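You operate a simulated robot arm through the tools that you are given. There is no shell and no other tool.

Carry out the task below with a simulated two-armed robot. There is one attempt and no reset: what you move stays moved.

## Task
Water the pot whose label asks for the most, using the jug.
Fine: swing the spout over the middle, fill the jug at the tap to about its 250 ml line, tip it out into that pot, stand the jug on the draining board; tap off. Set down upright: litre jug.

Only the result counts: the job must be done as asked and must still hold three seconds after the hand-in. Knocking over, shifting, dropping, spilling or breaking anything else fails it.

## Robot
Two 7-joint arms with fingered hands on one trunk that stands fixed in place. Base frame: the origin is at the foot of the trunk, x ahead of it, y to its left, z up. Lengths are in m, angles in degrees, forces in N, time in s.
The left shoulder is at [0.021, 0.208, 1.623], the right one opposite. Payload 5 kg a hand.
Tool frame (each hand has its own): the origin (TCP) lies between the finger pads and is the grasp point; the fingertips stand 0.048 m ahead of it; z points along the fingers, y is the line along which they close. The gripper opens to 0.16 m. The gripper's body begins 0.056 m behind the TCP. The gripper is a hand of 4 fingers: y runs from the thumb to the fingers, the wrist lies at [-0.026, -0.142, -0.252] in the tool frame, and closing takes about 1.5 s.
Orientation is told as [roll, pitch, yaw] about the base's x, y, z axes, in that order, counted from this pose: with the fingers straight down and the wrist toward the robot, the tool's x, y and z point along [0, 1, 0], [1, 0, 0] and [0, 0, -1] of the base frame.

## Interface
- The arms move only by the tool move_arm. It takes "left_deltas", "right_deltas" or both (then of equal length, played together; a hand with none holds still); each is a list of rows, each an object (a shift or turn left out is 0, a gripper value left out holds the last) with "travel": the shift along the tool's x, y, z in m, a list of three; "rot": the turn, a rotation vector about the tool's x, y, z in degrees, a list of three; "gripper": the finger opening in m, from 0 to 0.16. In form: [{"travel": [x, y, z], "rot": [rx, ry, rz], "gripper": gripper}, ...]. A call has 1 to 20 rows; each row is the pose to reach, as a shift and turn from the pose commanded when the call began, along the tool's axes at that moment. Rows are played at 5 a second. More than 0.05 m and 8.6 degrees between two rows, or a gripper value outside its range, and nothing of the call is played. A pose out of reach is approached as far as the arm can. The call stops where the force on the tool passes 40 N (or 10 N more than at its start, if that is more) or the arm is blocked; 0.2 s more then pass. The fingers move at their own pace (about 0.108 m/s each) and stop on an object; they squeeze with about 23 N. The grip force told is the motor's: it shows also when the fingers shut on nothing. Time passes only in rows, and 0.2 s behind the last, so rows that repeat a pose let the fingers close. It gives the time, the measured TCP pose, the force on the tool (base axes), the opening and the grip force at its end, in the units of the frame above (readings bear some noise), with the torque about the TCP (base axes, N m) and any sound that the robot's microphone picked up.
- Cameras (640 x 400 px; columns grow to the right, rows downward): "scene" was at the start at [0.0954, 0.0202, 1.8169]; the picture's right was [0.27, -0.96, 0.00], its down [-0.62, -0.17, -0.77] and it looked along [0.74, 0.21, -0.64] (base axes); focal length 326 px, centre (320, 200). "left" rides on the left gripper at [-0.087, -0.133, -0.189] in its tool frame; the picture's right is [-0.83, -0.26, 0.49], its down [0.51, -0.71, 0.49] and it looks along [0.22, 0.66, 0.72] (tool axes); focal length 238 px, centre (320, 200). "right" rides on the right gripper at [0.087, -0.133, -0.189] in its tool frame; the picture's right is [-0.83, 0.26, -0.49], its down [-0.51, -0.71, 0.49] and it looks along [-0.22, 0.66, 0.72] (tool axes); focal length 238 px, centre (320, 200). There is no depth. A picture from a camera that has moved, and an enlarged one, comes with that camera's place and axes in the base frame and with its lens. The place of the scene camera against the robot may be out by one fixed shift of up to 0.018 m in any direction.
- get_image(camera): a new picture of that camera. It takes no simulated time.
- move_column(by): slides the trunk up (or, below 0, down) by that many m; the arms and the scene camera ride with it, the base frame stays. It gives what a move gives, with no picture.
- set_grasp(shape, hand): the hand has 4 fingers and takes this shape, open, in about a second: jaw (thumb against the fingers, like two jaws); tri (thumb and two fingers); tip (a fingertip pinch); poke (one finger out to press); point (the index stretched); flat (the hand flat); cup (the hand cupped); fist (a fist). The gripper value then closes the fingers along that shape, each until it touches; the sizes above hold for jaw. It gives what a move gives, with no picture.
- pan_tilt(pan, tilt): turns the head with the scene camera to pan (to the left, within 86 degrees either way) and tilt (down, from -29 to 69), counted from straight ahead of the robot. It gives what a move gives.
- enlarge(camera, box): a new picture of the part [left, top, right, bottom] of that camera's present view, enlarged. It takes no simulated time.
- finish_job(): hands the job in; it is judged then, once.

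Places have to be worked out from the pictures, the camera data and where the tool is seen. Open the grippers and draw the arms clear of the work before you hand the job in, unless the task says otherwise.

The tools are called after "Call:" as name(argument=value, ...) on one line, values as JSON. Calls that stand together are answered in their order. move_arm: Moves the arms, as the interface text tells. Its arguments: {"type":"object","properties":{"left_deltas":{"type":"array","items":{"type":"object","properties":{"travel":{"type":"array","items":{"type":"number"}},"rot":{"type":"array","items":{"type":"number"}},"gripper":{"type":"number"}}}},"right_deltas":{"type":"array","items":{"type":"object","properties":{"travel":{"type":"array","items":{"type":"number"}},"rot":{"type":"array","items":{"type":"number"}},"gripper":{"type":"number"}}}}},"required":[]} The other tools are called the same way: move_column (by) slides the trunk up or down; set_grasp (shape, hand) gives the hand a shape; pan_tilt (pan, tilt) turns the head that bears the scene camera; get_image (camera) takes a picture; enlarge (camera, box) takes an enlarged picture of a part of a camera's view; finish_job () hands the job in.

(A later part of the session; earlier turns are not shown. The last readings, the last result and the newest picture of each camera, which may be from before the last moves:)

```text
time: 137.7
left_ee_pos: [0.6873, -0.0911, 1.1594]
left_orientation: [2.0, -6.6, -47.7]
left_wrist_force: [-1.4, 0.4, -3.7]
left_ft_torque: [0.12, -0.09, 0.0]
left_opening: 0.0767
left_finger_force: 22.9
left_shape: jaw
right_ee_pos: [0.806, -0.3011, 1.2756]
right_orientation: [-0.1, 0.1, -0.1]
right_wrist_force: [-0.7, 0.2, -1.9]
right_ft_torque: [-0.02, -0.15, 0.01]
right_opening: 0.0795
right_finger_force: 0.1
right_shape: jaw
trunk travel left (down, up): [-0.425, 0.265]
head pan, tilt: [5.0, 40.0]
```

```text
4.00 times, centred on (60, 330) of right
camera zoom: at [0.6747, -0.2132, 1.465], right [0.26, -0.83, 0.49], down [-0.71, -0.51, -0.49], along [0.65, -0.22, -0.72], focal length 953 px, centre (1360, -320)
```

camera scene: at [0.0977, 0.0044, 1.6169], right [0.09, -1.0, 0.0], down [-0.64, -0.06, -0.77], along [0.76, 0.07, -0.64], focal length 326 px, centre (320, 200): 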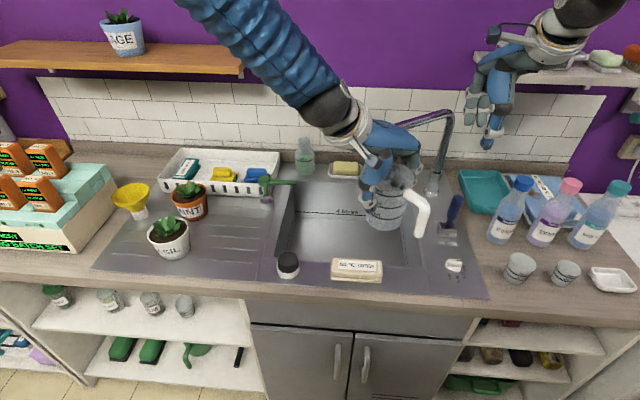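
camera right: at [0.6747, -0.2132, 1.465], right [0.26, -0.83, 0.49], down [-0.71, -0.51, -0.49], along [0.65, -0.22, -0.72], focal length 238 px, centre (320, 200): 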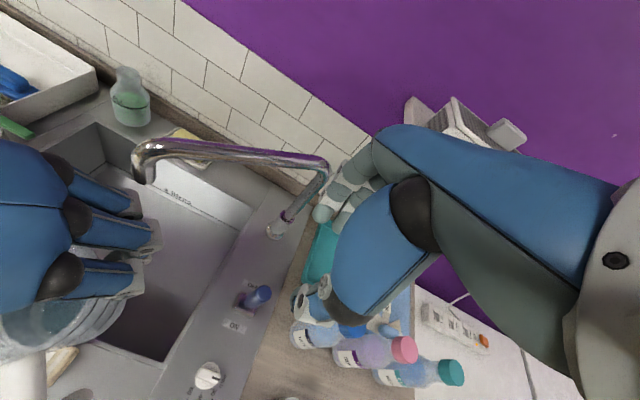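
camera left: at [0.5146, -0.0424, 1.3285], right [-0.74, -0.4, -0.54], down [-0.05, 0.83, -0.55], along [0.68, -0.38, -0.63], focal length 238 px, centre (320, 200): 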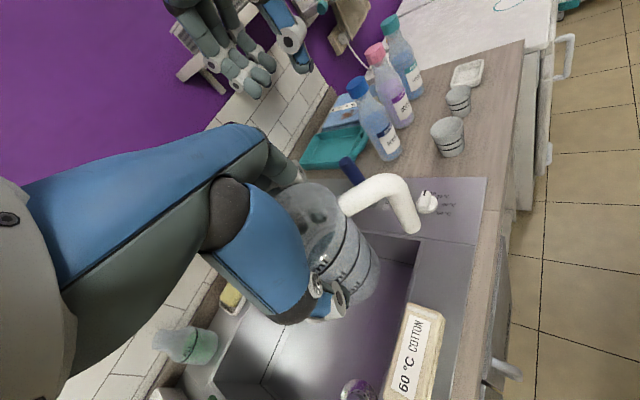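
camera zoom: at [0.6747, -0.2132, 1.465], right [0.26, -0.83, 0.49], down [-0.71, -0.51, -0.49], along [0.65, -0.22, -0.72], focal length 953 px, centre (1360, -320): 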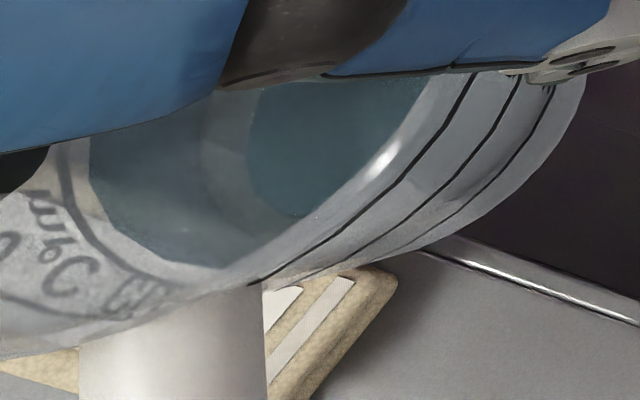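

On the inside wall the water edge sits a little below the 250 line: about 195 ml, which the weight agrees with. I'll top up briefly. First, tilt the jug back again and return under the outlet.

Call:
move_arm(left_deltas=[{"rot": [0, 7, 0]}, {"rot": [0, 14, 0]}, {"rot": [0, 21, 0]}, {"rot": [0, 28, 0]}, {"rot": [0, 34, 0]}, {"rot": [0, 38, 0]}])

Call:
move_arm(left_deltas=[{"travel": [-0.0049, 0.0138, 0.0339]}, {"travel": [-0.0099, 0.0277, 0.0678]}, {"travel": [-0.0148, 0.0415, 0.1017]}, {"travel": [-0.0134, 0.0502, 0.1176]}, {"travel": [-0.012, 0.059, 0.1334]}, {"travel": [-0.0107, 0.0677, 0.1493]}, {"travel": [-0.0093, 0.0765, 0.1651]}, {"travel": [-0.0079, 0.0852, 0.181]}])

Call:
get_image(camera="right")

Call:
get_image(camera="left")

```text
time: 139.1
left_ee_pos: [0.6872, -0.0929, 1.1592]
left_orientation: [40.2, -6.5, -47.6]
left_wrist_force: [0.7, -0.2, -4.2]
left_ft_torque: [0.02, 0.04, -0.01]
left_opening: 0.0764
left_finger_force: 22.5
left_shape: jaw
right_ee_pos: [0.8072, -0.3019, 1.275]
right_orientation: [-0.1, 0.1, -0.2]
right_wrist_force: [0.0, 0.2, 0.2]
right_ft_torque: [0.02, -0.02, 0.02]
right_opening: 0.0796
right_finger_force: 0.0
right_shape: jaw
trunk travel left (down, up): [-0.425, 0.265]
head pan, tilt: [5.0, 40.0]
```

```text
time: 140.9
left_ee_pos: [0.8378, -0.0924, 1.0258]
left_orientation: [40.1, -6.5, -47.7]
left_wrist_force: [0.6, 0.4, -3.9]
left_ft_torque: [0.01, 0.1, 0.07]
left_opening: 0.0767
left_finger_force: 23.1
left_shape: jaw
right_ee_pos: [0.8097, -0.3016, 1.2741]
right_orientation: [0.0, 0.2, -0.1]
right_wrist_force: [-0.7, 0.5, 0.4]
right_ft_torque: [-0.01, 0.08, 0.03]
right_opening: 0.0797
right_finger_force: 0.0
right_shape: jaw
trunk travel left (down, up): [-0.425, 0.265]
head pan, tilt: [5.0, 40.0]
```

```text
taken
camera right: at [0.6767, -0.2135, 1.4638], right [0.26, -0.83, 0.49], down [-0.71, -0.51, -0.49], along [0.65, -0.22, -0.73], focal length 238 px, centre (320, 200)
```

right: 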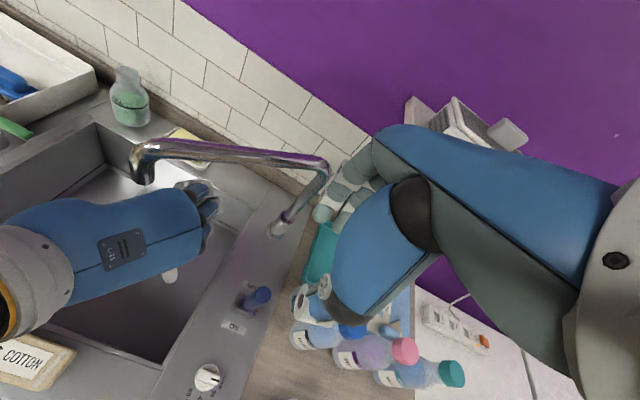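

```text
taken
camera left: at [0.6033, -0.1148, 1.0981], right [-0.34, -0.1, -0.93], down [0.05, 0.99, -0.13], along [0.94, -0.09, -0.34], focal length 238 px, centre (320, 200)
```

left: 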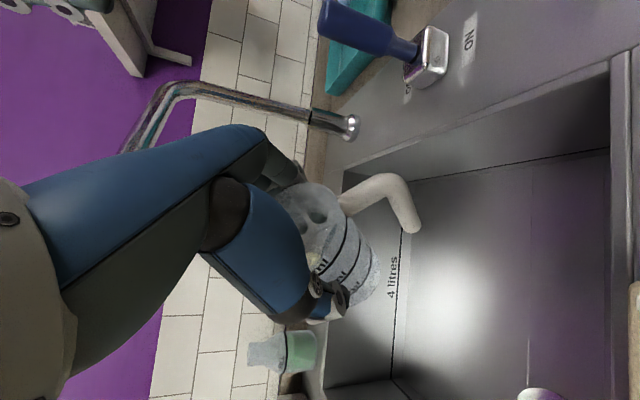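

The jug is back under the outlet. The right hand goes down to the lever.

Call:
move_arm(right_deltas=[{"travel": [0, -0.006, 0.04]}, {"travel": [0, -0.006, 0.08]}, {"travel": [0, -0.006, 0.12]}, {"travel": [0, -0.006, 0.16]}, {"travel": [0, -0.006, 0.19]}, {"travel": [0, -0.006, 0.22]}, {"travel": [0, -0.006, 0.2486]}, {"travel": [0, -0.006, 0.2486], "gripper": 0.04}, {"travel": [0, -0.006, 0.2486]}, {"travel": [0, -0.006, 0.2486]}])

Call:
get_image(camera="right")

```text
time: 143.1
left_ee_pos: [0.8366, -0.0916, 1.0251]
left_orientation: [40.2, -6.5, -47.6]
left_wrist_force: [-1.3, 0.5, -2.6]
left_ft_torque: [0.01, 0.05, 0.01]
left_opening: 0.0769
left_finger_force: 23.2
left_shape: jaw
right_ee_pos: [0.8009, -0.3015, 1.0286]
right_orientation: [0.1, 0.2, -0.2]
right_wrist_force: [-0.7, 0.4, 0.2]
right_ft_torque: [0.03, -0.02, 0.02]
right_opening: 0.0403
right_finger_force: 0.1
right_shape: jaw
trunk travel left (down, up): [-0.425, 0.265]
head pan, tilt: [5.0, 40.0]
```

```text
taken
camera right: at [0.6689, -0.214, 1.2166], right [0.26, -0.83, 0.49], down [-0.71, -0.51, -0.49], along [0.65, -0.22, -0.72], focal length 238 px, centre (320, 200)
```

right: 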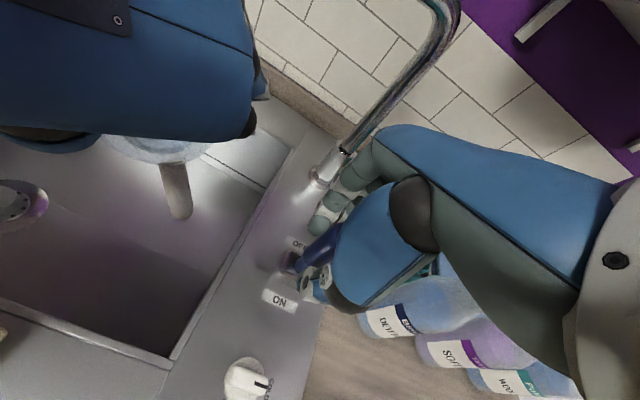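

One combined pull and push gives roughly 0.7–0.8 s of flow.

Call:
move_arm(right_deltas=[{"travel": [0, -0.014, 0]}, {"travel": [0, -0.026, 0]}, {"travel": [0, -0.034, 0]}, {"travel": [0, -0.034, 0]}, {"travel": [0, -0.006, 0]}, {"travel": [0, 0.015, 0]}, {"travel": [0, 0.019, 0]}, {"travel": [0, 0.019, 0]}])

Call:
get_image(camera="right")

Call:
enlarge(camera="scene", box=[360, 170, 490, 280])

```text
time: 144.9
left_ee_pos: [0.836, -0.0938, 1.0263]
left_orientation: [40.2, -6.6, -47.5]
left_wrist_force: [-0.4, 0.4, -3.5]
left_ft_torque: [0.0, 0.05, -0.04]
left_opening: 0.0766
left_finger_force: 23.1
left_shape: jaw
right_ee_pos: [0.8196, -0.3006, 1.0283]
right_orientation: [0.0, 0.2, -0.1]
right_wrist_force: [-7.3, 0.0, 2.1]
right_ft_torque: [0.0, 0.36, 0.0]
right_opening: 0.0418
right_finger_force: 0.1
right_shape: jaw
trunk travel left (down, up): [-0.425, 0.265]
head pan, tilt: [5.0, 40.0]
```

```text
taken
camera right: at [0.6871, -0.2134, 1.2158], right [0.26, -0.83, 0.49], down [-0.71, -0.51, -0.49], along [0.65, -0.22, -0.72], focal length 238 px, centre (320, 200)
```

right: 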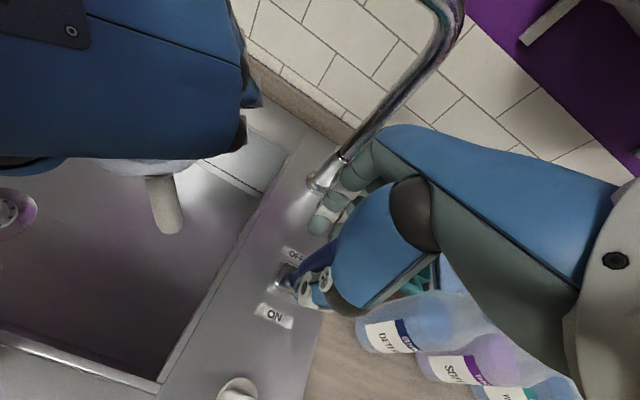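

```text
3.64 times, centred on (425, 225) of scene
camera zoom: at [0.0976, 0.0042, 1.6169], right [0.09, -1.0, 0.0], down [-0.64, -0.06, -0.77], along [0.76, 0.07, -0.64], focal length 1187 px, centre (-62, 109)
```

zoom: 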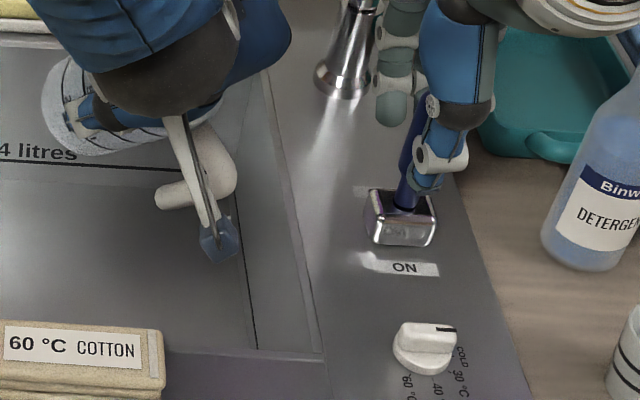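

The lever is at its OFF stop. I'll retreat the jug and raise the right hand again, then set the jug upright to read the level.

Call:
move_arm(left_deltas=[{"travel": [-0.0013, -0.009, -0.0159]}, {"travel": [-0.0026, -0.018, -0.0318]}, {"travel": [-0.0039, -0.0269, -0.0477]}, {"travel": [-0.0052, -0.0359, -0.0636]}, {"travel": [-0.0065, -0.0449, -0.0795]}, {"travel": [-0.0031, -0.0548, -0.1045]}, {"travel": [0.0003, -0.0647, -0.1294]}, {"travel": [0.0037, -0.0746, -0.1544]}, {"travel": [0.0071, -0.0845, -0.1793]}, {"travel": [0.0071, -0.0845, -0.1793]}], right_deltas=[{"travel": [0, -0.004, 0], "gripper": 0.08}, {"travel": [0, -0.01, 0]}, {"travel": [0, -0.014, 0]}, {"travel": [0, -0.014, -0.03]}, {"travel": [0, -0.014, -0.06]}, {"travel": [0, -0.014, -0.1]}, {"travel": [0, -0.014, -0.14]}, {"travel": [0, -0.014, -0.18]}, {"travel": [0, -0.014, -0.22]}, {"travel": [0, -0.014, -0.25]}])

Call:
move_arm(left_deltas=[{"rot": [0, -7, 0]}, {"rot": [0, -14, 0]}, {"rot": [0, -21, 0]}, {"rot": [0, -28, 0]}, {"rot": [0, -34, 0]}, {"rot": [0, -38, 0]}, {"rot": [0, -38, 0]}, {"rot": [0, -38, 0]}])

Call:
enlarge(camera="left", box=[320, 190, 400, 290])

Call:
get_image(camera="scene")

Call:
enlarge(camera="left", box=[270, 170, 420, 320])

```text
time: 147.1
left_ee_pos: [0.6881, -0.093, 1.157]
left_orientation: [40.1, -6.6, -47.6]
left_wrist_force: [-0.3, 0.9, -3.7]
left_ft_torque: [-0.02, 0.04, -0.03]
left_opening: 0.0764
left_finger_force: 23.0
left_shape: jaw
right_ee_pos: [0.8062, -0.3007, 1.2755]
right_orientation: [-0.1, 0.3, -0.1]
right_wrist_force: [-0.2, 0.3, -2.4]
right_ft_torque: [-0.01, -0.05, 0.0]
right_opening: 0.0798
right_finger_force: 0.1
right_shape: jaw
trunk travel left (down, up): [-0.425, 0.265]
head pan, tilt: [5.0, 40.0]
```

```text
time: 148.9
left_ee_pos: [0.6882, -0.0929, 1.156]
left_orientation: [2.1, -6.6, -47.7]
left_wrist_force: [0.1, -0.6, -4.0]
left_ft_torque: [0.1, -0.1, 0.0]
left_opening: 0.0767
left_finger_force: 23.2
left_shape: jaw
right_ee_pos: [0.8064, -0.3012, 1.2774]
right_orientation: [0.0, 0.3, -0.1]
right_wrist_force: [0.1, 0.5, 0.0]
right_ft_torque: [0.02, 0.0, 0.0]
right_opening: 0.0795
right_finger_force: 0.1
right_shape: jaw
trunk travel left (down, up): [-0.425, 0.265]
head pan, tilt: [5.0, 40.0]
```

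```text
4.00 times, centred on (360, 240) of left
camera zoom: at [0.5164, -0.0429, 1.3261], right [-0.74, -0.4, -0.54], down [-0.05, 0.83, -0.55], along [0.67, -0.38, -0.63], focal length 953 px, centre (160, 40)
```

zoom: 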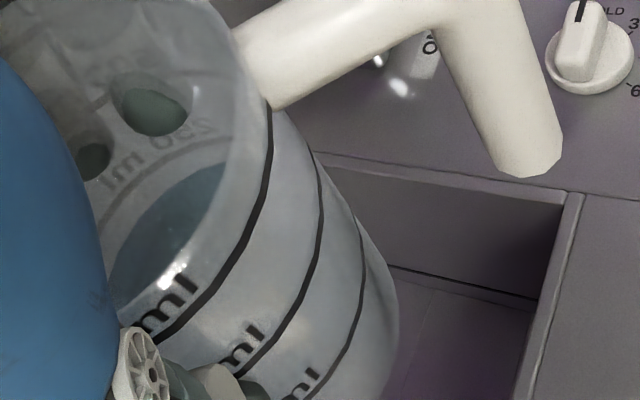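

```text
taken
camera scene: at [0.0986, 0.0043, 1.6168], right [0.09, -1.0, 0.0], down [-0.64, -0.06, -0.77], along [0.76, 0.07, -0.64], focal length 326 px, centre (320, 200)
```

scene: 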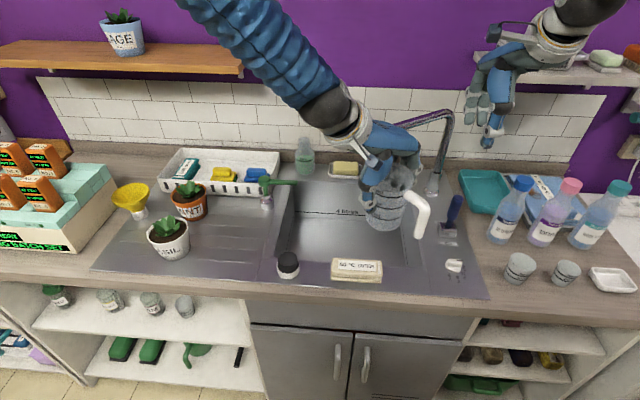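

```text
2.67 times, centred on (345, 245) of left
camera zoom: at [0.5164, -0.0429, 1.3261], right [-0.74, -0.4, -0.54], down [-0.05, 0.83, -0.55], along [0.67, -0.38, -0.63], focal length 636 px, centre (253, 80)
```

zoom: 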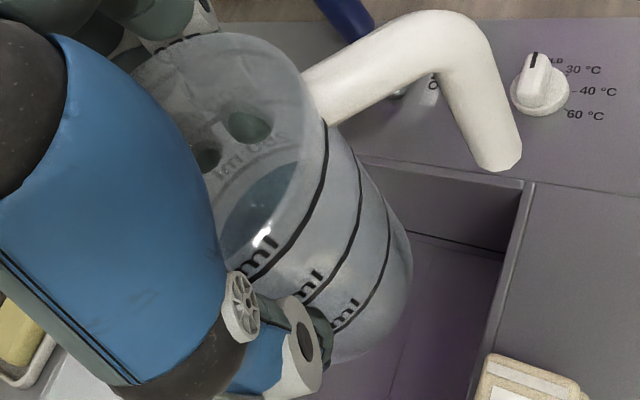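

I'll zoom in more closely on the inner wall to judge the remaining gap.

Call:
enlarge(camera="left", box=[330, 205, 382, 255])

Call:
enlarge(camera="right", box=[0, 280, 120, 380])

Call:
enlarge(camera="scene", box=[370, 180, 420, 235])

```text
8.00 times, centred on (356, 230) of left
camera zoom: at [0.5164, -0.0429, 1.3261], right [-0.74, -0.4, -0.54], down [-0.05, 0.83, -0.55], along [0.67, -0.38, -0.63], focal length 1907 px, centre (32, -40)
```

zoom: 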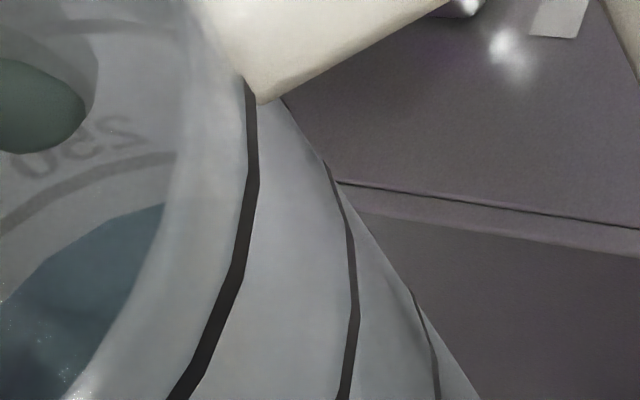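

```text
4.00 times, centred on (60, 330) of right
camera zoom: at [0.6747, -0.2129, 1.4668], right [0.26, -0.83, 0.49], down [-0.71, -0.51, -0.49], along [0.65, -0.22, -0.72], focal length 953 px, centre (1360, -320)
```

zoom: 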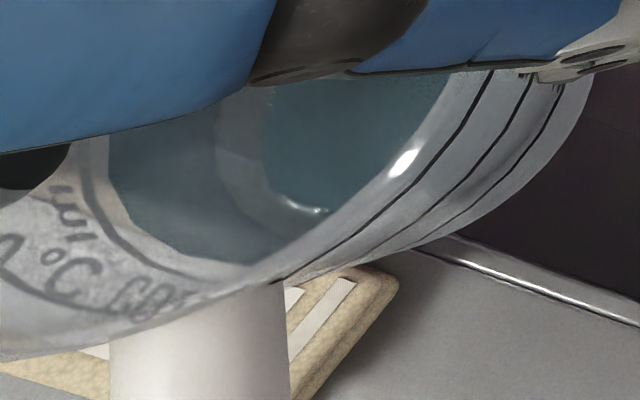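

```text
7.27 times, centred on (395, 208) of scene
camera zoom: at [0.0986, 0.0043, 1.6168], right [0.09, -1.0, 0.0], down [-0.64, -0.06, -0.77], along [0.76, 0.07, -0.64], focal length 2374 px, centre (-226, 146)
```

zoom: 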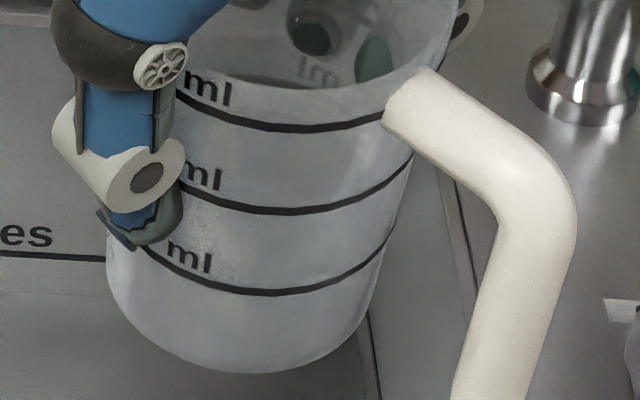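

The jug leans about 6.6° away from this wall, which makes the level look low here. I'll level the jug to read it properly.

Call:
move_arm(left_deltas=[{"rot": [3.3, -1, 0]}, {"rot": [6.6, -2, 0]}, {"rot": [6.6, -2, 0]}, {"rot": [6.6, -2, 0]}])

Call:
enlarge(camera="left", box=[325, 190, 389, 250])

Call:
enlarge(camera="left", box=[270, 170, 420, 320])

```text
time: 149.9
left_ee_pos: [0.6883, -0.0939, 1.1571]
left_orientation: [0.1, 0.1, -47.5]
left_wrist_force: [-0.3, -0.4, -4.3]
left_ft_torque: [0.13, -0.07, -0.01]
left_opening: 0.0765
left_finger_force: 22.9
left_shape: jaw
right_ee_pos: [0.807, -0.3008, 1.2772]
right_orientation: [-0.1, 0.2, -0.1]
right_wrist_force: [0.6, 0.3, 1.0]
right_ft_torque: [-0.03, 0.02, 0.03]
right_opening: 0.0796
right_finger_force: 0.1
right_shape: jaw
trunk travel left (down, up): [-0.425, 0.265]
head pan, tilt: [5.0, 40.0]
```

```text
6.67 times, centred on (357, 220) of left
camera zoom: at [0.5346, -0.0548, 1.3458], right [-0.79, -0.37, -0.49], down [-0.11, 0.87, -0.49], along [0.6, -0.33, -0.72], focal length 1589 px, centre (73, 67)
```

zoom: 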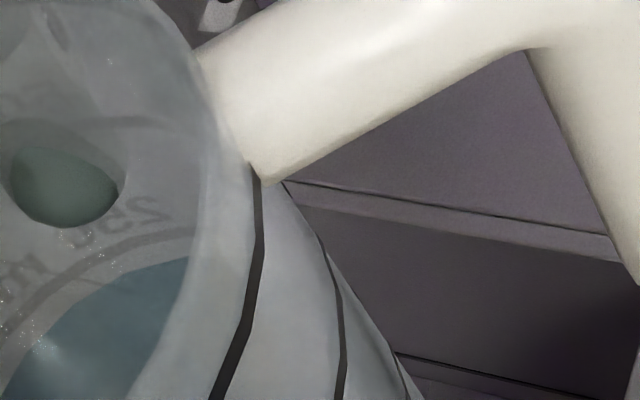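

```text
2.67 times, centred on (345, 245) of left
camera zoom: at [0.5346, -0.0548, 1.3458], right [-0.79, -0.37, -0.49], down [-0.11, 0.87, -0.49], along [0.6, -0.33, -0.72], focal length 636 px, centre (253, 80)
```

zoom: 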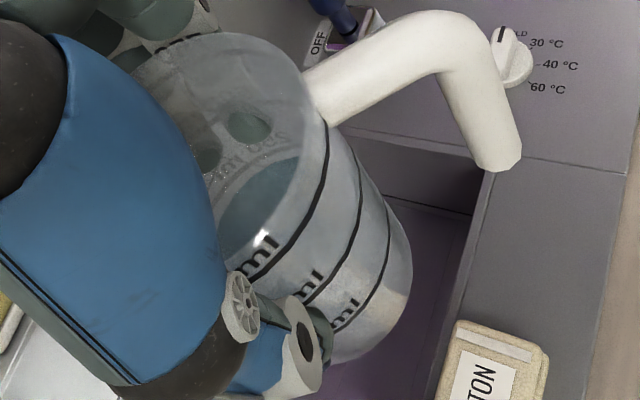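

Level: the water sits just under the 250 line, about 225–240 ml by level and weight. That's good. Now for the pour: I'll tilt to a safe 45° toward azimuth -107° here first, choosing a lip that's clear of both handle and fingers, and check that it's reachable.

Call:
move_arm(left_deltas=[{"travel": [0, 0, -0.01], "rot": [3.0, 5.2, 0]}, {"travel": [0, 0, -0.02], "rot": [6.1, 10.3, 0]}, {"travel": [0, 0, -0.03], "rot": [9.1, 15.5, 0]}, {"travel": [0, 0, -0.033], "rot": [12.2, 20.7, 0]}, {"travel": [0, 0, -0.033], "rot": [15.2, 25.8, 0]}, {"travel": [0, 0, -0.033], "rot": [18.2, 31, 0]}, {"travel": [0, 0, -0.033], "rot": [20.5, 34.9, 0]}, {"travel": [0, 0, -0.033], "rot": [20.5, 34.9, 0]}])

Call:
get_image(camera="scene")

Call:
get_image(camera="left")

```text
time: 151.7
left_ee_pos: [0.6883, -0.0928, 1.1895]
left_orientation: [36.5, 19.2, -41.1]
left_wrist_force: [-0.1, 0.2, -3.5]
left_ft_torque: [-0.04, -0.02, 0.0]
left_opening: 0.0767
left_finger_force: 23.7
left_shape: jaw
right_ee_pos: [0.8076, -0.3008, 1.2768]
right_orientation: [0.0, 0.1, -0.1]
right_wrist_force: [0.4, 0.4, 0.0]
right_ft_torque: [-0.07, -0.02, -0.03]
right_opening: 0.0795
right_finger_force: 0.0
right_shape: jaw
trunk travel left (down, up): [-0.425, 0.265]
head pan, tilt: [5.0, 40.0]
```

```text
taken
camera scene: at [0.0983, 0.0045, 1.6169], right [0.09, -1.0, 0.0], down [-0.64, -0.06, -0.77], along [0.76, 0.07, -0.64], focal length 326 px, centre (320, 200)
```

scene: 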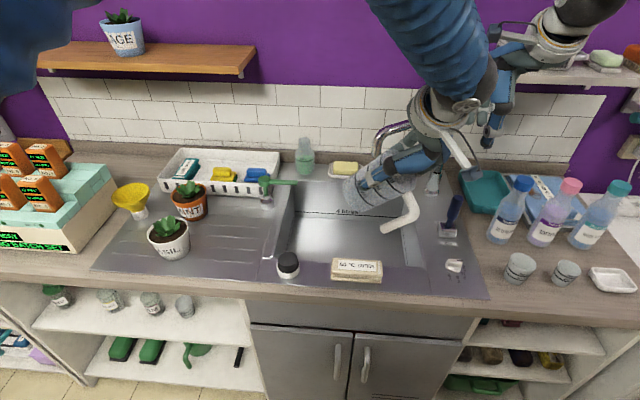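

```text
taken
camera left: at [0.4987, -0.1694, 1.3286], right [-0.65, 0.07, -0.75], down [-0.07, 0.99, 0.15], along [0.75, 0.15, -0.64], focal length 238 px, centre (320, 200)
```

left: 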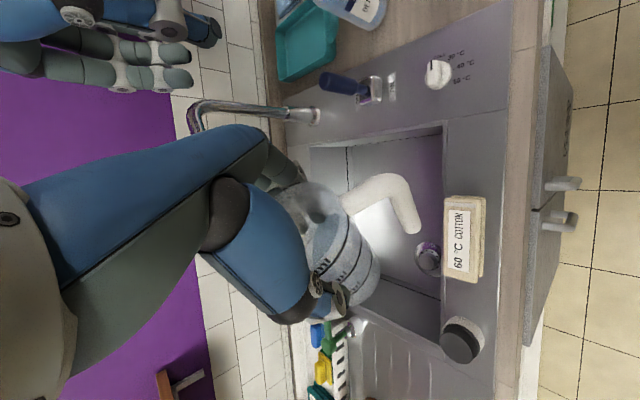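

The tilt is reachable. Now I'll carry it left over the board toward the mint, staying high.

Call:
move_arm(left_deltas=[{"travel": [0.0226, -0.0164, 0.0229]}, {"travel": [0.0452, -0.0328, 0.0458]}, {"travel": [0.0678, -0.0492, 0.0687]}, {"travel": [0.0904, -0.0657, 0.0916]}, {"travel": [0.113, -0.0821, 0.1145]}, {"travel": [0.1356, -0.0985, 0.1374]}, {"travel": [0.1583, -0.1149, 0.1602]}, {"travel": [0.1809, -0.1313, 0.1831]}, {"travel": [0.2035, -0.1477, 0.206]}, {"travel": [0.2261, -0.1641, 0.2289]}, {"travel": [0.2487, -0.1806, 0.2518]}, {"travel": [0.2713, -0.197, 0.2747]}, {"travel": [0.2939, -0.2134, 0.2976]}, {"travel": [0.3165, -0.2298, 0.3205]}])

Call:
get_image(camera="scene")

Call:
get_image(camera="left")

Call:
get_image(camera="right")

```text
time: 154.7
left_ee_pos: [0.7986, 0.4029, 1.1974]
left_orientation: [36.3, 19.2, -41.1]
left_wrist_force: [-0.1, -0.5, -4.2]
left_ft_torque: [0.04, -0.03, 0.01]
left_opening: 0.0767
left_finger_force: 23.2
left_shape: jaw
right_ee_pos: [0.8063, -0.2979, 1.2778]
right_orientation: [-0.1, 0.2, 0.0]
right_wrist_force: [0.1, 2.1, -0.3]
right_ft_torque: [-0.18, 0.02, -0.01]
right_opening: 0.0797
right_finger_force: 0.0
right_shape: jaw
trunk travel left (down, up): [-0.425, 0.265]
head pan, tilt: [5.0, 40.0]
```

```text
taken
camera scene: at [0.099, 0.0069, 1.6168], right [0.09, -1.0, 0.0], down [-0.64, -0.06, -0.77], along [0.76, 0.07, -0.64], focal length 326 px, centre (320, 200)
```

scene: 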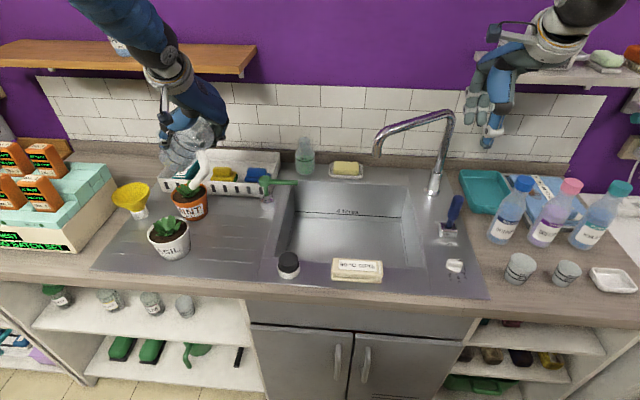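

```text
taken
camera left: at [0.6101, 0.3262, 1.3365], right [-0.66, 0.06, -0.75], down [-0.07, 0.99, 0.14], along [0.75, 0.14, -0.64], focal length 238 px, centre (320, 200)
```

left: 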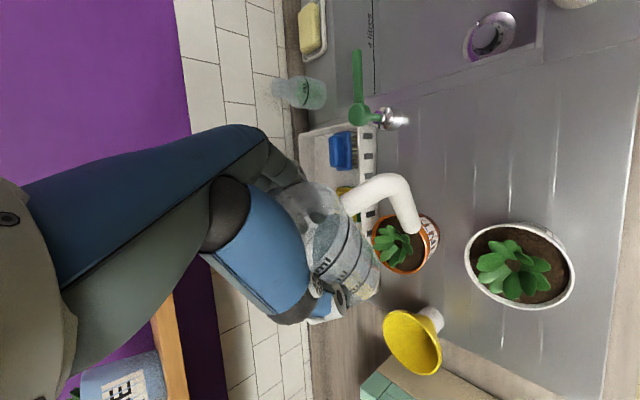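

```text
taken
camera right: at [0.6749, -0.2102, 1.467], right [0.26, -0.83, 0.49], down [-0.71, -0.51, -0.49], along [0.65, -0.22, -0.72], focal length 238 px, centre (320, 200)
```

right: 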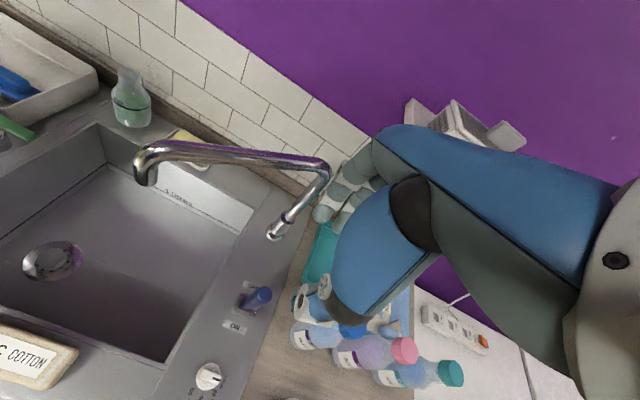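

Reachable and well placed, and the hand camera sees the mint directly. I'll continue to the pre-pour spot, horizontally first and then down a little.

Call:
move_arm(left_deltas=[{"travel": [0.0234, -0.0122, 0.0226]}, {"travel": [0.0467, -0.0245, 0.0452]}, {"travel": [0.0701, -0.0367, 0.0677]}, {"travel": [0.0934, -0.0489, 0.0903]}, {"travel": [0.0832, -0.0429, 0.1041]}, {"travel": [0.073, -0.037, 0.1178]}, {"travel": [0.0628, -0.031, 0.1316]}])

Call:
get_image(camera="left")

Call:
enlarge(camera="scene", box=[90, 70, 290, 270])

```text
time: 156.3
left_ee_pos: [0.8448, 0.5338, 1.1429]
left_orientation: [36.6, 19.2, -41.2]
left_wrist_force: [1.2, 2.1, -2.8]
left_ft_torque: [-0.11, 0.01, 0.01]
left_opening: 0.0765
left_finger_force: 22.8
left_shape: jaw
right_ee_pos: [0.8073, -0.2989, 1.2772]
right_orientation: [-0.1, 0.1, 0.0]
right_wrist_force: [0.0, 1.1, 0.1]
right_ft_torque: [0.01, 0.06, 0.03]
right_opening: 0.0796
right_finger_force: 0.1
right_shape: jaw
trunk travel left (down, up): [-0.425, 0.265]
head pan, tilt: [5.0, 40.0]
```

```text
taken
camera left: at [0.657, 0.4566, 1.2829], right [-0.66, 0.06, -0.75], down [-0.07, 0.99, 0.14], along [0.75, 0.15, -0.64], focal length 238 px, centre (320, 200)
```

left: 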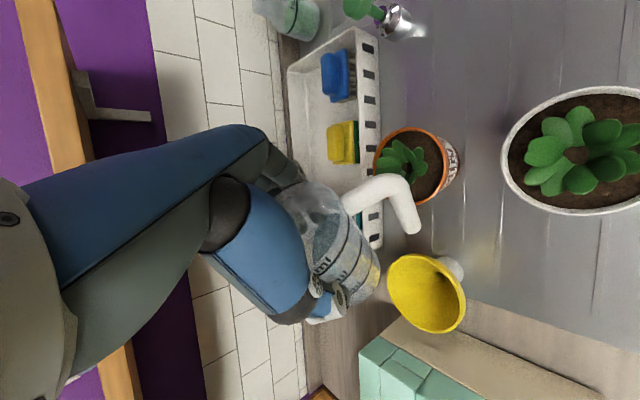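

```text
2.00 times, centred on (190, 170) of scene
camera zoom: at [0.0995, 0.0056, 1.6167], right [0.09, -1.0, 0.0], down [-0.64, -0.06, -0.77], along [0.76, 0.07, -0.64], focal length 653 px, centre (580, 260)
```

zoom: 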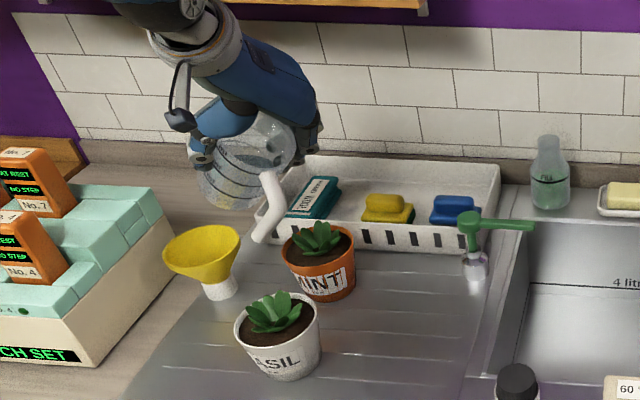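

Mint centre is confirmed at (0.822, 0.468), with the lip above and slightly upstream of it. I'll tilt to 60° with the lip held in place; no water should leave yet.

Call:
move_arm(left_deltas=[{"travel": [-0.005, 0.0015, 0.002], "rot": [2.4, 4.1, 0]}, {"travel": [-0.0103, 0.003, 0.0041], "rot": [4.8, 8.2, 0]}, {"travel": [-0.0156, 0.0061, 0.0064], "rot": [7.4, 12.5, 0]}, {"travel": [-0.0209, 0.0092, 0.0087], "rot": [9.9, 16.8, 0]}])

Call:
get_image(camera="left")

Call:
enlarge(camera="scene", box=[90, 70, 290, 270])

```text
time: 157.3
left_ee_pos: [0.8406, 0.5201, 1.1255]
left_orientation: [56.5, 26.0, -33.3]
left_wrist_force: [1.1, 1.1, -1.7]
left_ft_torque: [-0.23, 0.06, 0.06]
left_opening: 0.0764
left_finger_force: 22.9
left_shape: jaw
right_ee_pos: [0.8071, -0.3032, 1.2773]
right_orientation: [0.0, 0.2, -0.2]
right_wrist_force: [1.5, -1.8, -0.2]
right_ft_torque: [0.17, 0.01, -0.01]
right_opening: 0.0797
right_finger_force: 0.1
right_shape: jaw
trunk travel left (down, up): [-0.425, 0.265]
head pan, tilt: [5.0, 40.0]
```

```text
taken
camera left: at [0.6406, 0.4059, 1.212], right [-0.58, 0.31, -0.75], down [-0.1, 0.89, 0.45], along [0.81, 0.33, -0.48], focal length 238 px, centre (320, 200)
```

left: 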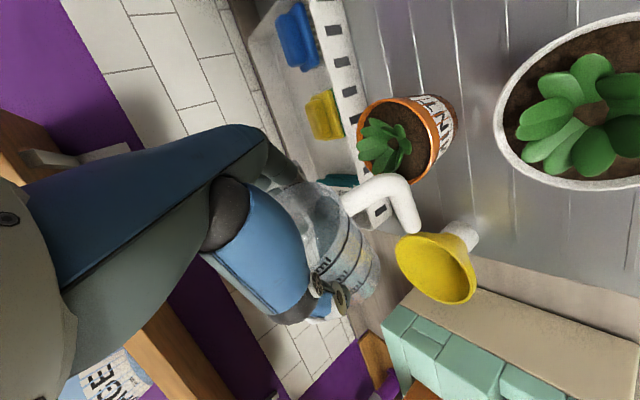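

```text
2.00 times, centred on (190, 170) of scene
camera zoom: at [0.0997, 0.0025, 1.6167], right [0.09, -1.0, 0.0], down [-0.64, -0.06, -0.77], along [0.76, 0.07, -0.64], focal length 653 px, centre (580, 260)
```

zoom: 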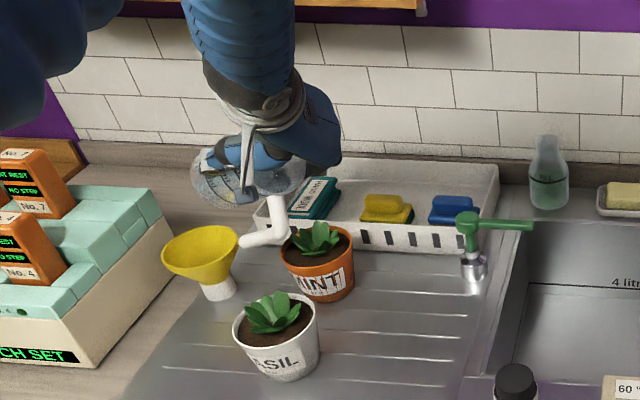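

The handle's end is close to the funnel's rim. I'll zoom in on it before going on.

Call:
enlarge(camera="scene", box=[130, 150, 210, 230])

Call:
enlarge(camera="left", box=[340, 150, 500, 310])

```text
5.00 times, centred on (170, 190) of scene
camera zoom: at [0.0997, 0.0025, 1.6167], right [0.09, -1.0, 0.0], down [-0.64, -0.06, -0.77], along [0.76, 0.07, -0.64], focal length 1632 px, centre (1070, 250)
```

zoom: 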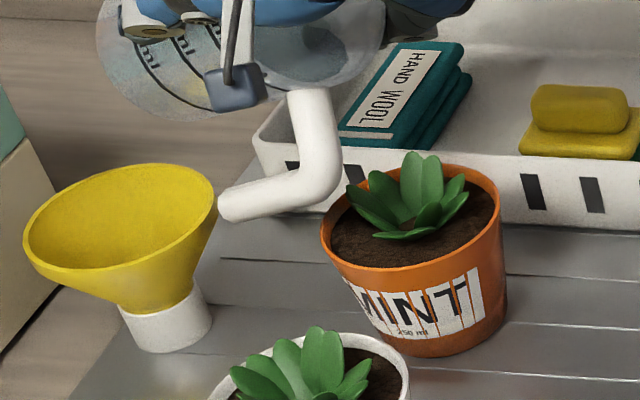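

```text
2.50 times, centred on (420, 230) of left
camera zoom: at [0.6406, 0.4059, 1.212], right [-0.58, 0.31, -0.75], down [-0.1, 0.89, 0.45], along [0.81, 0.33, -0.48], focal length 596 px, centre (70, 125)
```

zoom: 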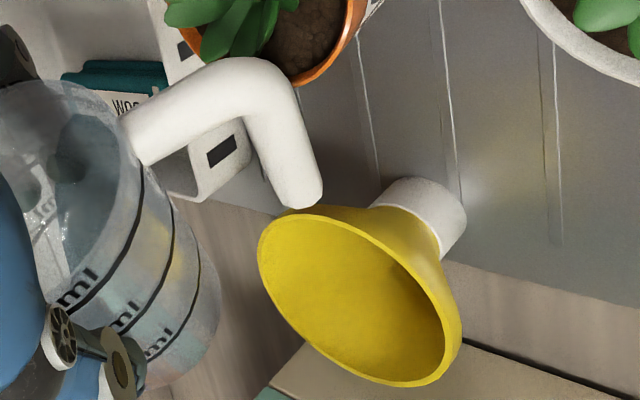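

The tip is practically at the funnel's rim. I'll raise the jug 4.5 cm straight up before tilting further.

Call:
move_arm(left_deltas=[{"travel": [0.0113, -0.0066, -0.0074]}, {"travel": [0.0225, -0.0131, -0.0149]}, {"travel": [0.0338, -0.0197, -0.0223]}, {"travel": [0.0338, -0.0197, -0.0223]}])

Call:
enlarge(camera="scene", box=[130, 150, 210, 230])

Call:
enlarge(camera="left", box=[320, 80, 500, 310])

```text
time: 158.3
left_ee_pos: [0.8404, 0.5211, 1.1691]
left_orientation: [56.3, 26.1, -33.5]
left_wrist_force: [0.2, 0.2, -2.8]
left_ft_torque: [-0.1, -0.04, 0.01]
left_opening: 0.0763
left_finger_force: 23.1
left_shape: jaw
right_ee_pos: [0.8073, -0.3007, 1.2783]
right_orientation: [-0.1, 0.2, -0.2]
right_wrist_force: [-0.2, 0.2, -0.8]
right_ft_torque: [-0.01, 0.02, 0.01]
right_opening: 0.0796
right_finger_force: 0.0
right_shape: jaw
trunk travel left (down, up): [-0.425, 0.265]
head pan, tilt: [5.0, 40.0]
```

```text
5.00 times, centred on (170, 190) of scene
camera zoom: at [0.0992, 0.0042, 1.6168], right [0.09, -1.0, 0.0], down [-0.64, -0.06, -0.77], along [0.76, 0.07, -0.64], focal length 1632 px, centre (1070, 250)
```

zoom: 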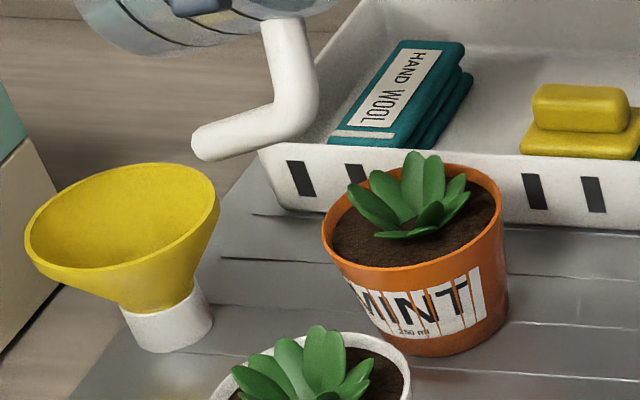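

```text
1.74 times, centred on (410, 195) of left
camera zoom: at [0.6406, 0.4075, 1.2572], right [-0.58, 0.31, -0.75], down [-0.1, 0.89, 0.45], along [0.81, 0.33, -0.49], focal length 414 px, centre (164, 209)
```

zoom: 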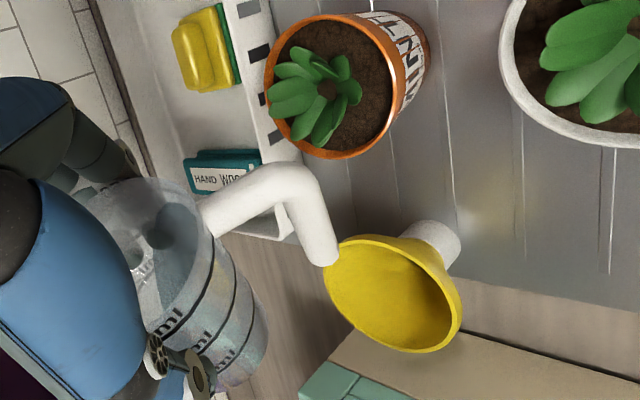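

The funnel is undisturbed and the tip is now well above it. I'll start the slow pour, keeping the lip over the mint: first to about 70°.

Call:
move_arm(left_deltas=[{"travel": [-0.0025, 0.0003, 0.0047], "rot": [1.2, 2.0, 0]}, {"travel": [-0.005, 0.0007, 0.0094], "rot": [2.4, 4.1, 0]}, {"travel": [-0.0071, 0.0019, 0.0098], "rot": [2.9, 5.0, 0]}, {"travel": [-0.0092, 0.0031, 0.0103], "rot": [3.4, 5.8, 0]}, {"travel": [-0.0112, 0.0043, 0.0107], "rot": [3.9, 6.7, 0]}, {"travel": [-0.0133, 0.0055, 0.0112], "rot": [4.4, 7.5, 0]}])

Call:
enlarge(camera="scene", box=[110, 110, 230, 230])

Call:
enlarge(camera="left", box=[300, 60, 500, 310])

```text
time: 159.7
left_ee_pos: [0.8392, 0.5236, 1.1517]
left_orientation: [65.8, 28.1, -29.0]
left_wrist_force: [0.3, 0.1, -2.6]
left_ft_torque: [-0.12, -0.01, -0.01]
left_opening: 0.0765
left_finger_force: 22.9
left_shape: jaw
right_ee_pos: [0.8053, -0.3005, 1.2774]
right_orientation: [0.0, 0.2, -0.1]
right_wrist_force: [0.2, 0.3, 0.0]
right_ft_torque: [-0.02, 0.02, 0.0]
right_opening: 0.0796
right_finger_force: 0.1
right_shape: jaw
trunk travel left (down, up): [-0.425, 0.265]
head pan, tilt: [5.0, 40.0]
```

```text
3.33 times, centred on (170, 170) of scene
camera zoom: at [0.0987, 0.0042, 1.6168], right [0.09, -1.0, 0.0], down [-0.64, -0.06, -0.77], along [0.76, 0.07, -0.64], focal length 1088 px, centre (820, 300)
```

zoom: 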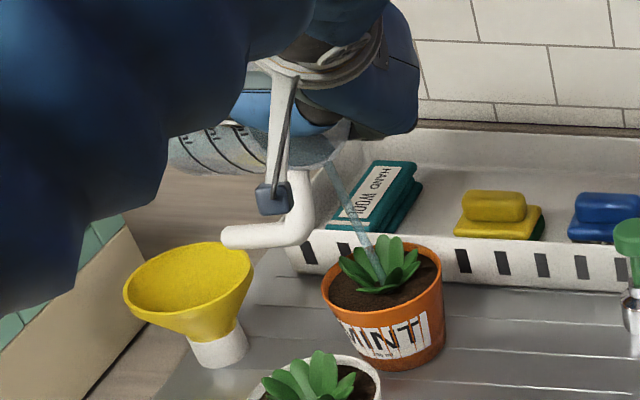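

```text
1.60 times, centred on (400, 185) of left
camera zoom: at [0.6352, 0.399, 1.2125], right [-0.55, 0.42, -0.72], down [-0.12, 0.82, 0.56], along [0.83, 0.4, -0.4], focal length 381 px, centre (192, 224)
```

zoom: 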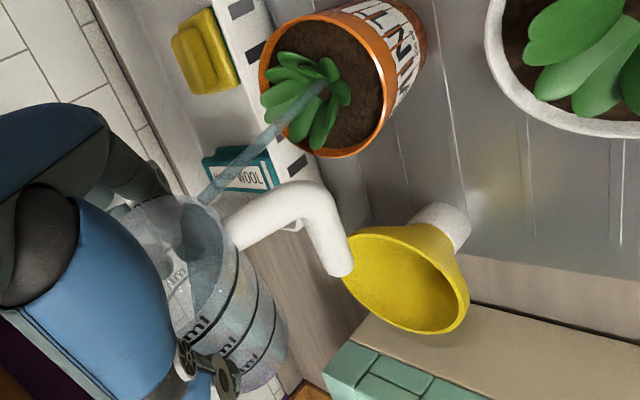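

A perfect stream lands in the middle of the mint. I'll continue slowly.

Call:
move_arm(left_deltas=[{"travel": [-0.0015, 0.0009, -0.0003], "rot": [0.5, 0.9, 0]}, {"travel": [-0.003, 0.0018, -0.0006], "rot": [1.0, 1.7, 0]}, {"travel": [-0.0045, 0.0026, -0.0009], "rot": [1.5, 2.6, 0]}, {"travel": [-0.006, 0.0035, -0.0011], "rot": [2.0, 3.5, 0]}, {"travel": [-0.0075, 0.0044, -0.0014], "rot": [2.5, 4.3, 0]}, {"travel": [-0.009, 0.0053, -0.0017], "rot": [3.0, 5.2, 0]}, {"travel": [-0.009, 0.0053, -0.0017], "rot": [3.0, 5.2, 0]}])

Call:
enlarge(camera="scene", box=[110, 110, 230, 230])

Call:
enlarge(camera="left", box=[300, 60, 500, 310])

```text
time: 161.3
left_ee_pos: [0.836, 0.5198, 1.1421]
left_orientation: [72.5, 29.2, -25.8]
left_wrist_force: [0.7, -0.4, -2.7]
left_ft_torque: [-0.07, 0.02, 0.02]
left_opening: 0.0768
left_finger_force: 23.1
left_shape: jaw
right_ee_pos: [0.8063, -0.3009, 1.278]
right_orientation: [0.0, 0.2, -0.1]
right_wrist_force: [0.2, -0.2, -0.4]
right_ft_torque: [-0.03, 0.0, 0.0]
right_opening: 0.0796
right_finger_force: 0.0
right_shape: jaw
trunk travel left (down, up): [-0.425, 0.265]
head pan, tilt: [5.0, 40.0]
```

```text
3.33 times, centred on (170, 170) of scene
camera zoom: at [0.0984, 0.0045, 1.6169], right [0.09, -1.0, 0.0], down [-0.64, -0.06, -0.77], along [0.76, 0.07, -0.64], focal length 1088 px, centre (820, 300)
```

zoom: 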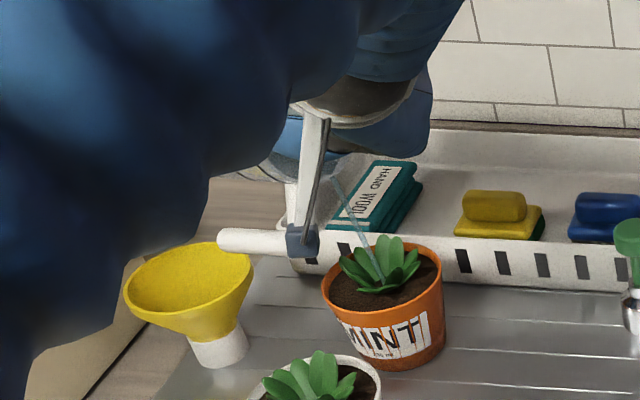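

```text
1.60 times, centred on (400, 185) of left
camera zoom: at [0.6318, 0.3896, 1.1841], right [-0.52, 0.49, -0.7], down [-0.14, 0.76, 0.64], along [0.84, 0.43, -0.33], focal length 381 px, centre (192, 224)
```

zoom: 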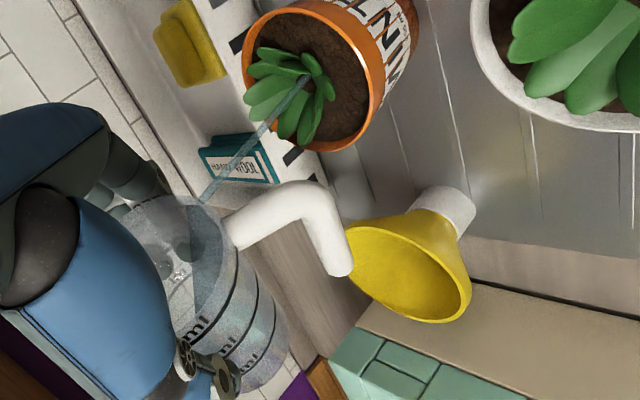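

Still on target. I'll continue to 85°.

Call:
move_arm(left_deltas=[{"travel": [-0.0018, 0.0011, -0.0007], "rot": [0.6, 1.1, 0]}, {"travel": [-0.0036, 0.0022, -0.0014], "rot": [1.3, 2.2, 0]}, {"travel": [-0.0053, 0.0032, -0.002], "rot": [1.9, 3.2, 0]}, {"travel": [-0.0071, 0.0043, -0.0027], "rot": [2.5, 4.3, 0]}, {"travel": [-0.0079, 0.0048, -0.0037], "rot": [3.2, 5.4, 0]}, {"travel": [-0.0088, 0.0053, -0.0048], "rot": [3.8, 6.5, 0]}, {"travel": [-0.0096, 0.0057, -0.0058], "rot": [4.5, 7.5, 0]}, {"travel": [-0.0104, 0.0062, -0.0068], "rot": [5.1, 8.6, 0]}])

Call:
enlarge(camera="scene", box=[110, 110, 230, 230])

Call:
enlarge(camera="left", box=[300, 60, 500, 310])

```text
time: 163.1
left_ee_pos: [0.8342, 0.5104, 1.1311]
left_orientation: [84.0, 30.4, -20.1]
left_wrist_force: [0.0, 0.9, -1.9]
left_ft_torque: [-0.1, 0.0, 0.0]
left_opening: 0.0762
left_finger_force: 22.8
left_shape: jaw
right_ee_pos: [0.8071, -0.301, 1.2781]
right_orientation: [0.0, 0.2, -0.1]
right_wrist_force: [0.2, 0.8, 0.1]
right_ft_torque: [0.01, 0.0, -0.01]
right_opening: 0.0797
right_finger_force: 0.0
right_shape: jaw
trunk travel left (down, up): [-0.425, 0.265]
head pan, tilt: [5.0, 40.0]
```

```text
3.33 times, centred on (170, 170) of scene
camera zoom: at [0.0985, 0.0043, 1.6169], right [0.09, -1.0, 0.0], down [-0.64, -0.06, -0.77], along [0.76, 0.07, -0.64], focal length 1088 px, centre (820, 300)
```

zoom: 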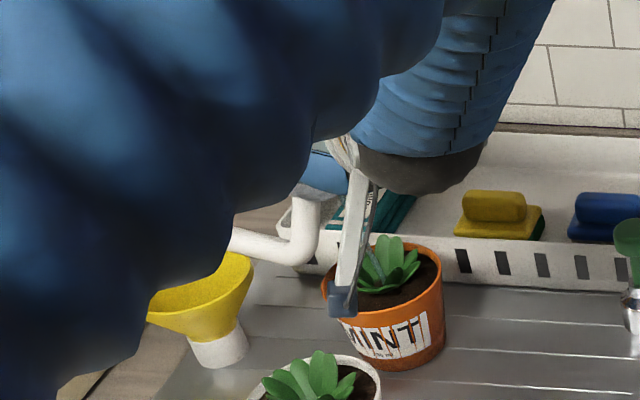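

```text
1.60 times, centred on (400, 185) of left
camera zoom: at [0.6278, 0.3754, 1.1417], right [-0.49, 0.6, -0.63], down [-0.18, 0.64, 0.75], along [0.85, 0.48, -0.21], focal length 381 px, centre (192, 224)
```

zoom: 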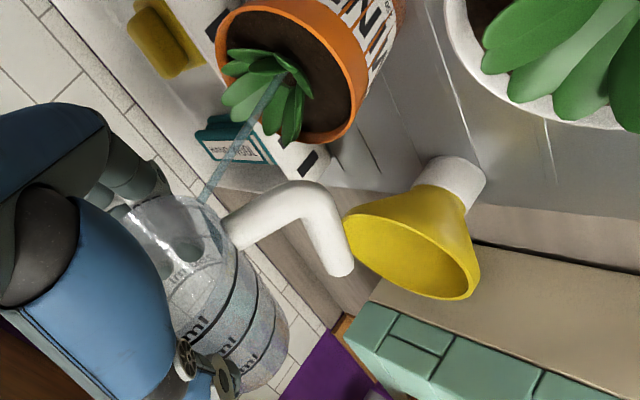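

Still pouring on target. I'll continue to 100°.

Call:
move_arm(left_deltas=[{"travel": [-0.0008, 0.0005, -0.0012], "rot": [0.6, 1.1, 0]}, {"travel": [-0.0016, 0.0009, -0.0023], "rot": [1.3, 2.2, 0]}, {"travel": [-0.0023, 0.0014, -0.0035], "rot": [1.9, 3.2, 0]}, {"travel": [-0.0031, 0.0018, -0.0046], "rot": [2.5, 4.3, 0]}, {"travel": [-0.0048, 0.0028, -0.007], "rot": [3.8, 6.5, 0]}, {"travel": [-0.0065, 0.0038, -0.0095], "rot": [5.1, 8.6, 0]}, {"travel": [-0.0085, 0.005, -0.012], "rot": [6.3, 10.8, 0]}, {"travel": [-0.0104, 0.0062, -0.0145], "rot": [7.6, 12.9, 0]}, {"travel": [-0.0104, 0.0062, -0.0145], "rot": [7.6, 12.9, 0]}])

Call:
get_image(camera="scene")

Call:
enlarge(camera="left", box=[300, 60, 500, 310])

```text
time: 165.1
left_ee_pos: [0.8289, 0.4956, 1.1216]
left_orientation: [101.3, 29.8, -11.3]
left_wrist_force: [-0.1, -0.7, -1.5]
left_ft_torque: [-0.08, 0.01, -0.04]
left_opening: 0.0766
left_finger_force: 23.0
left_shape: jaw
right_ee_pos: [0.8063, -0.301, 1.2787]
right_orientation: [-0.1, 0.1, -0.2]
right_wrist_force: [-0.2, -0.4, -0.1]
right_ft_torque: [-0.02, -0.01, 0.0]
right_opening: 0.0797
right_finger_force: 0.0
right_shape: jaw
trunk travel left (down, up): [-0.425, 0.265]
head pan, tilt: [5.0, 40.0]
```

```text
taken
camera scene: at [0.0982, 0.0044, 1.6169], right [0.09, -1.0, 0.0], down [-0.64, -0.06, -0.77], along [0.76, 0.07, -0.64], focal length 326 px, centre (320, 200)
```

scene: 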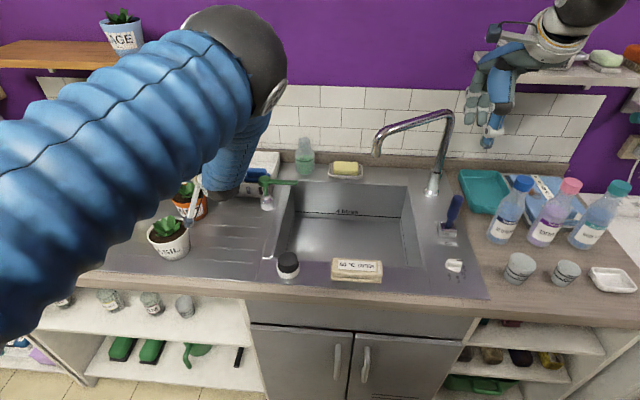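

```text
1.60 times, centred on (400, 185) of left
camera zoom: at [0.6241, 0.3644, 1.0818], right [-0.45, 0.74, -0.5], down [-0.24, 0.44, 0.87], along [0.86, 0.51, -0.02], focal length 381 px, centre (192, 224)
```

zoom: 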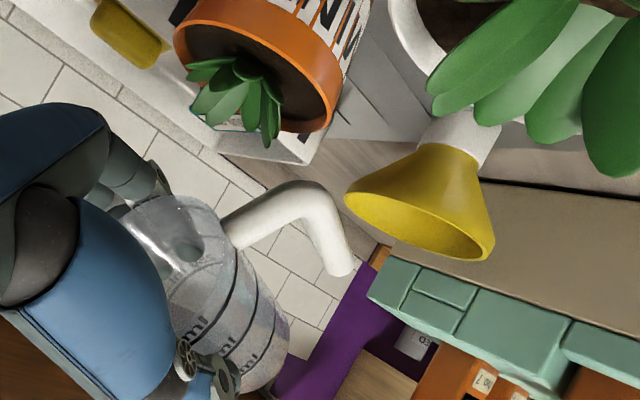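

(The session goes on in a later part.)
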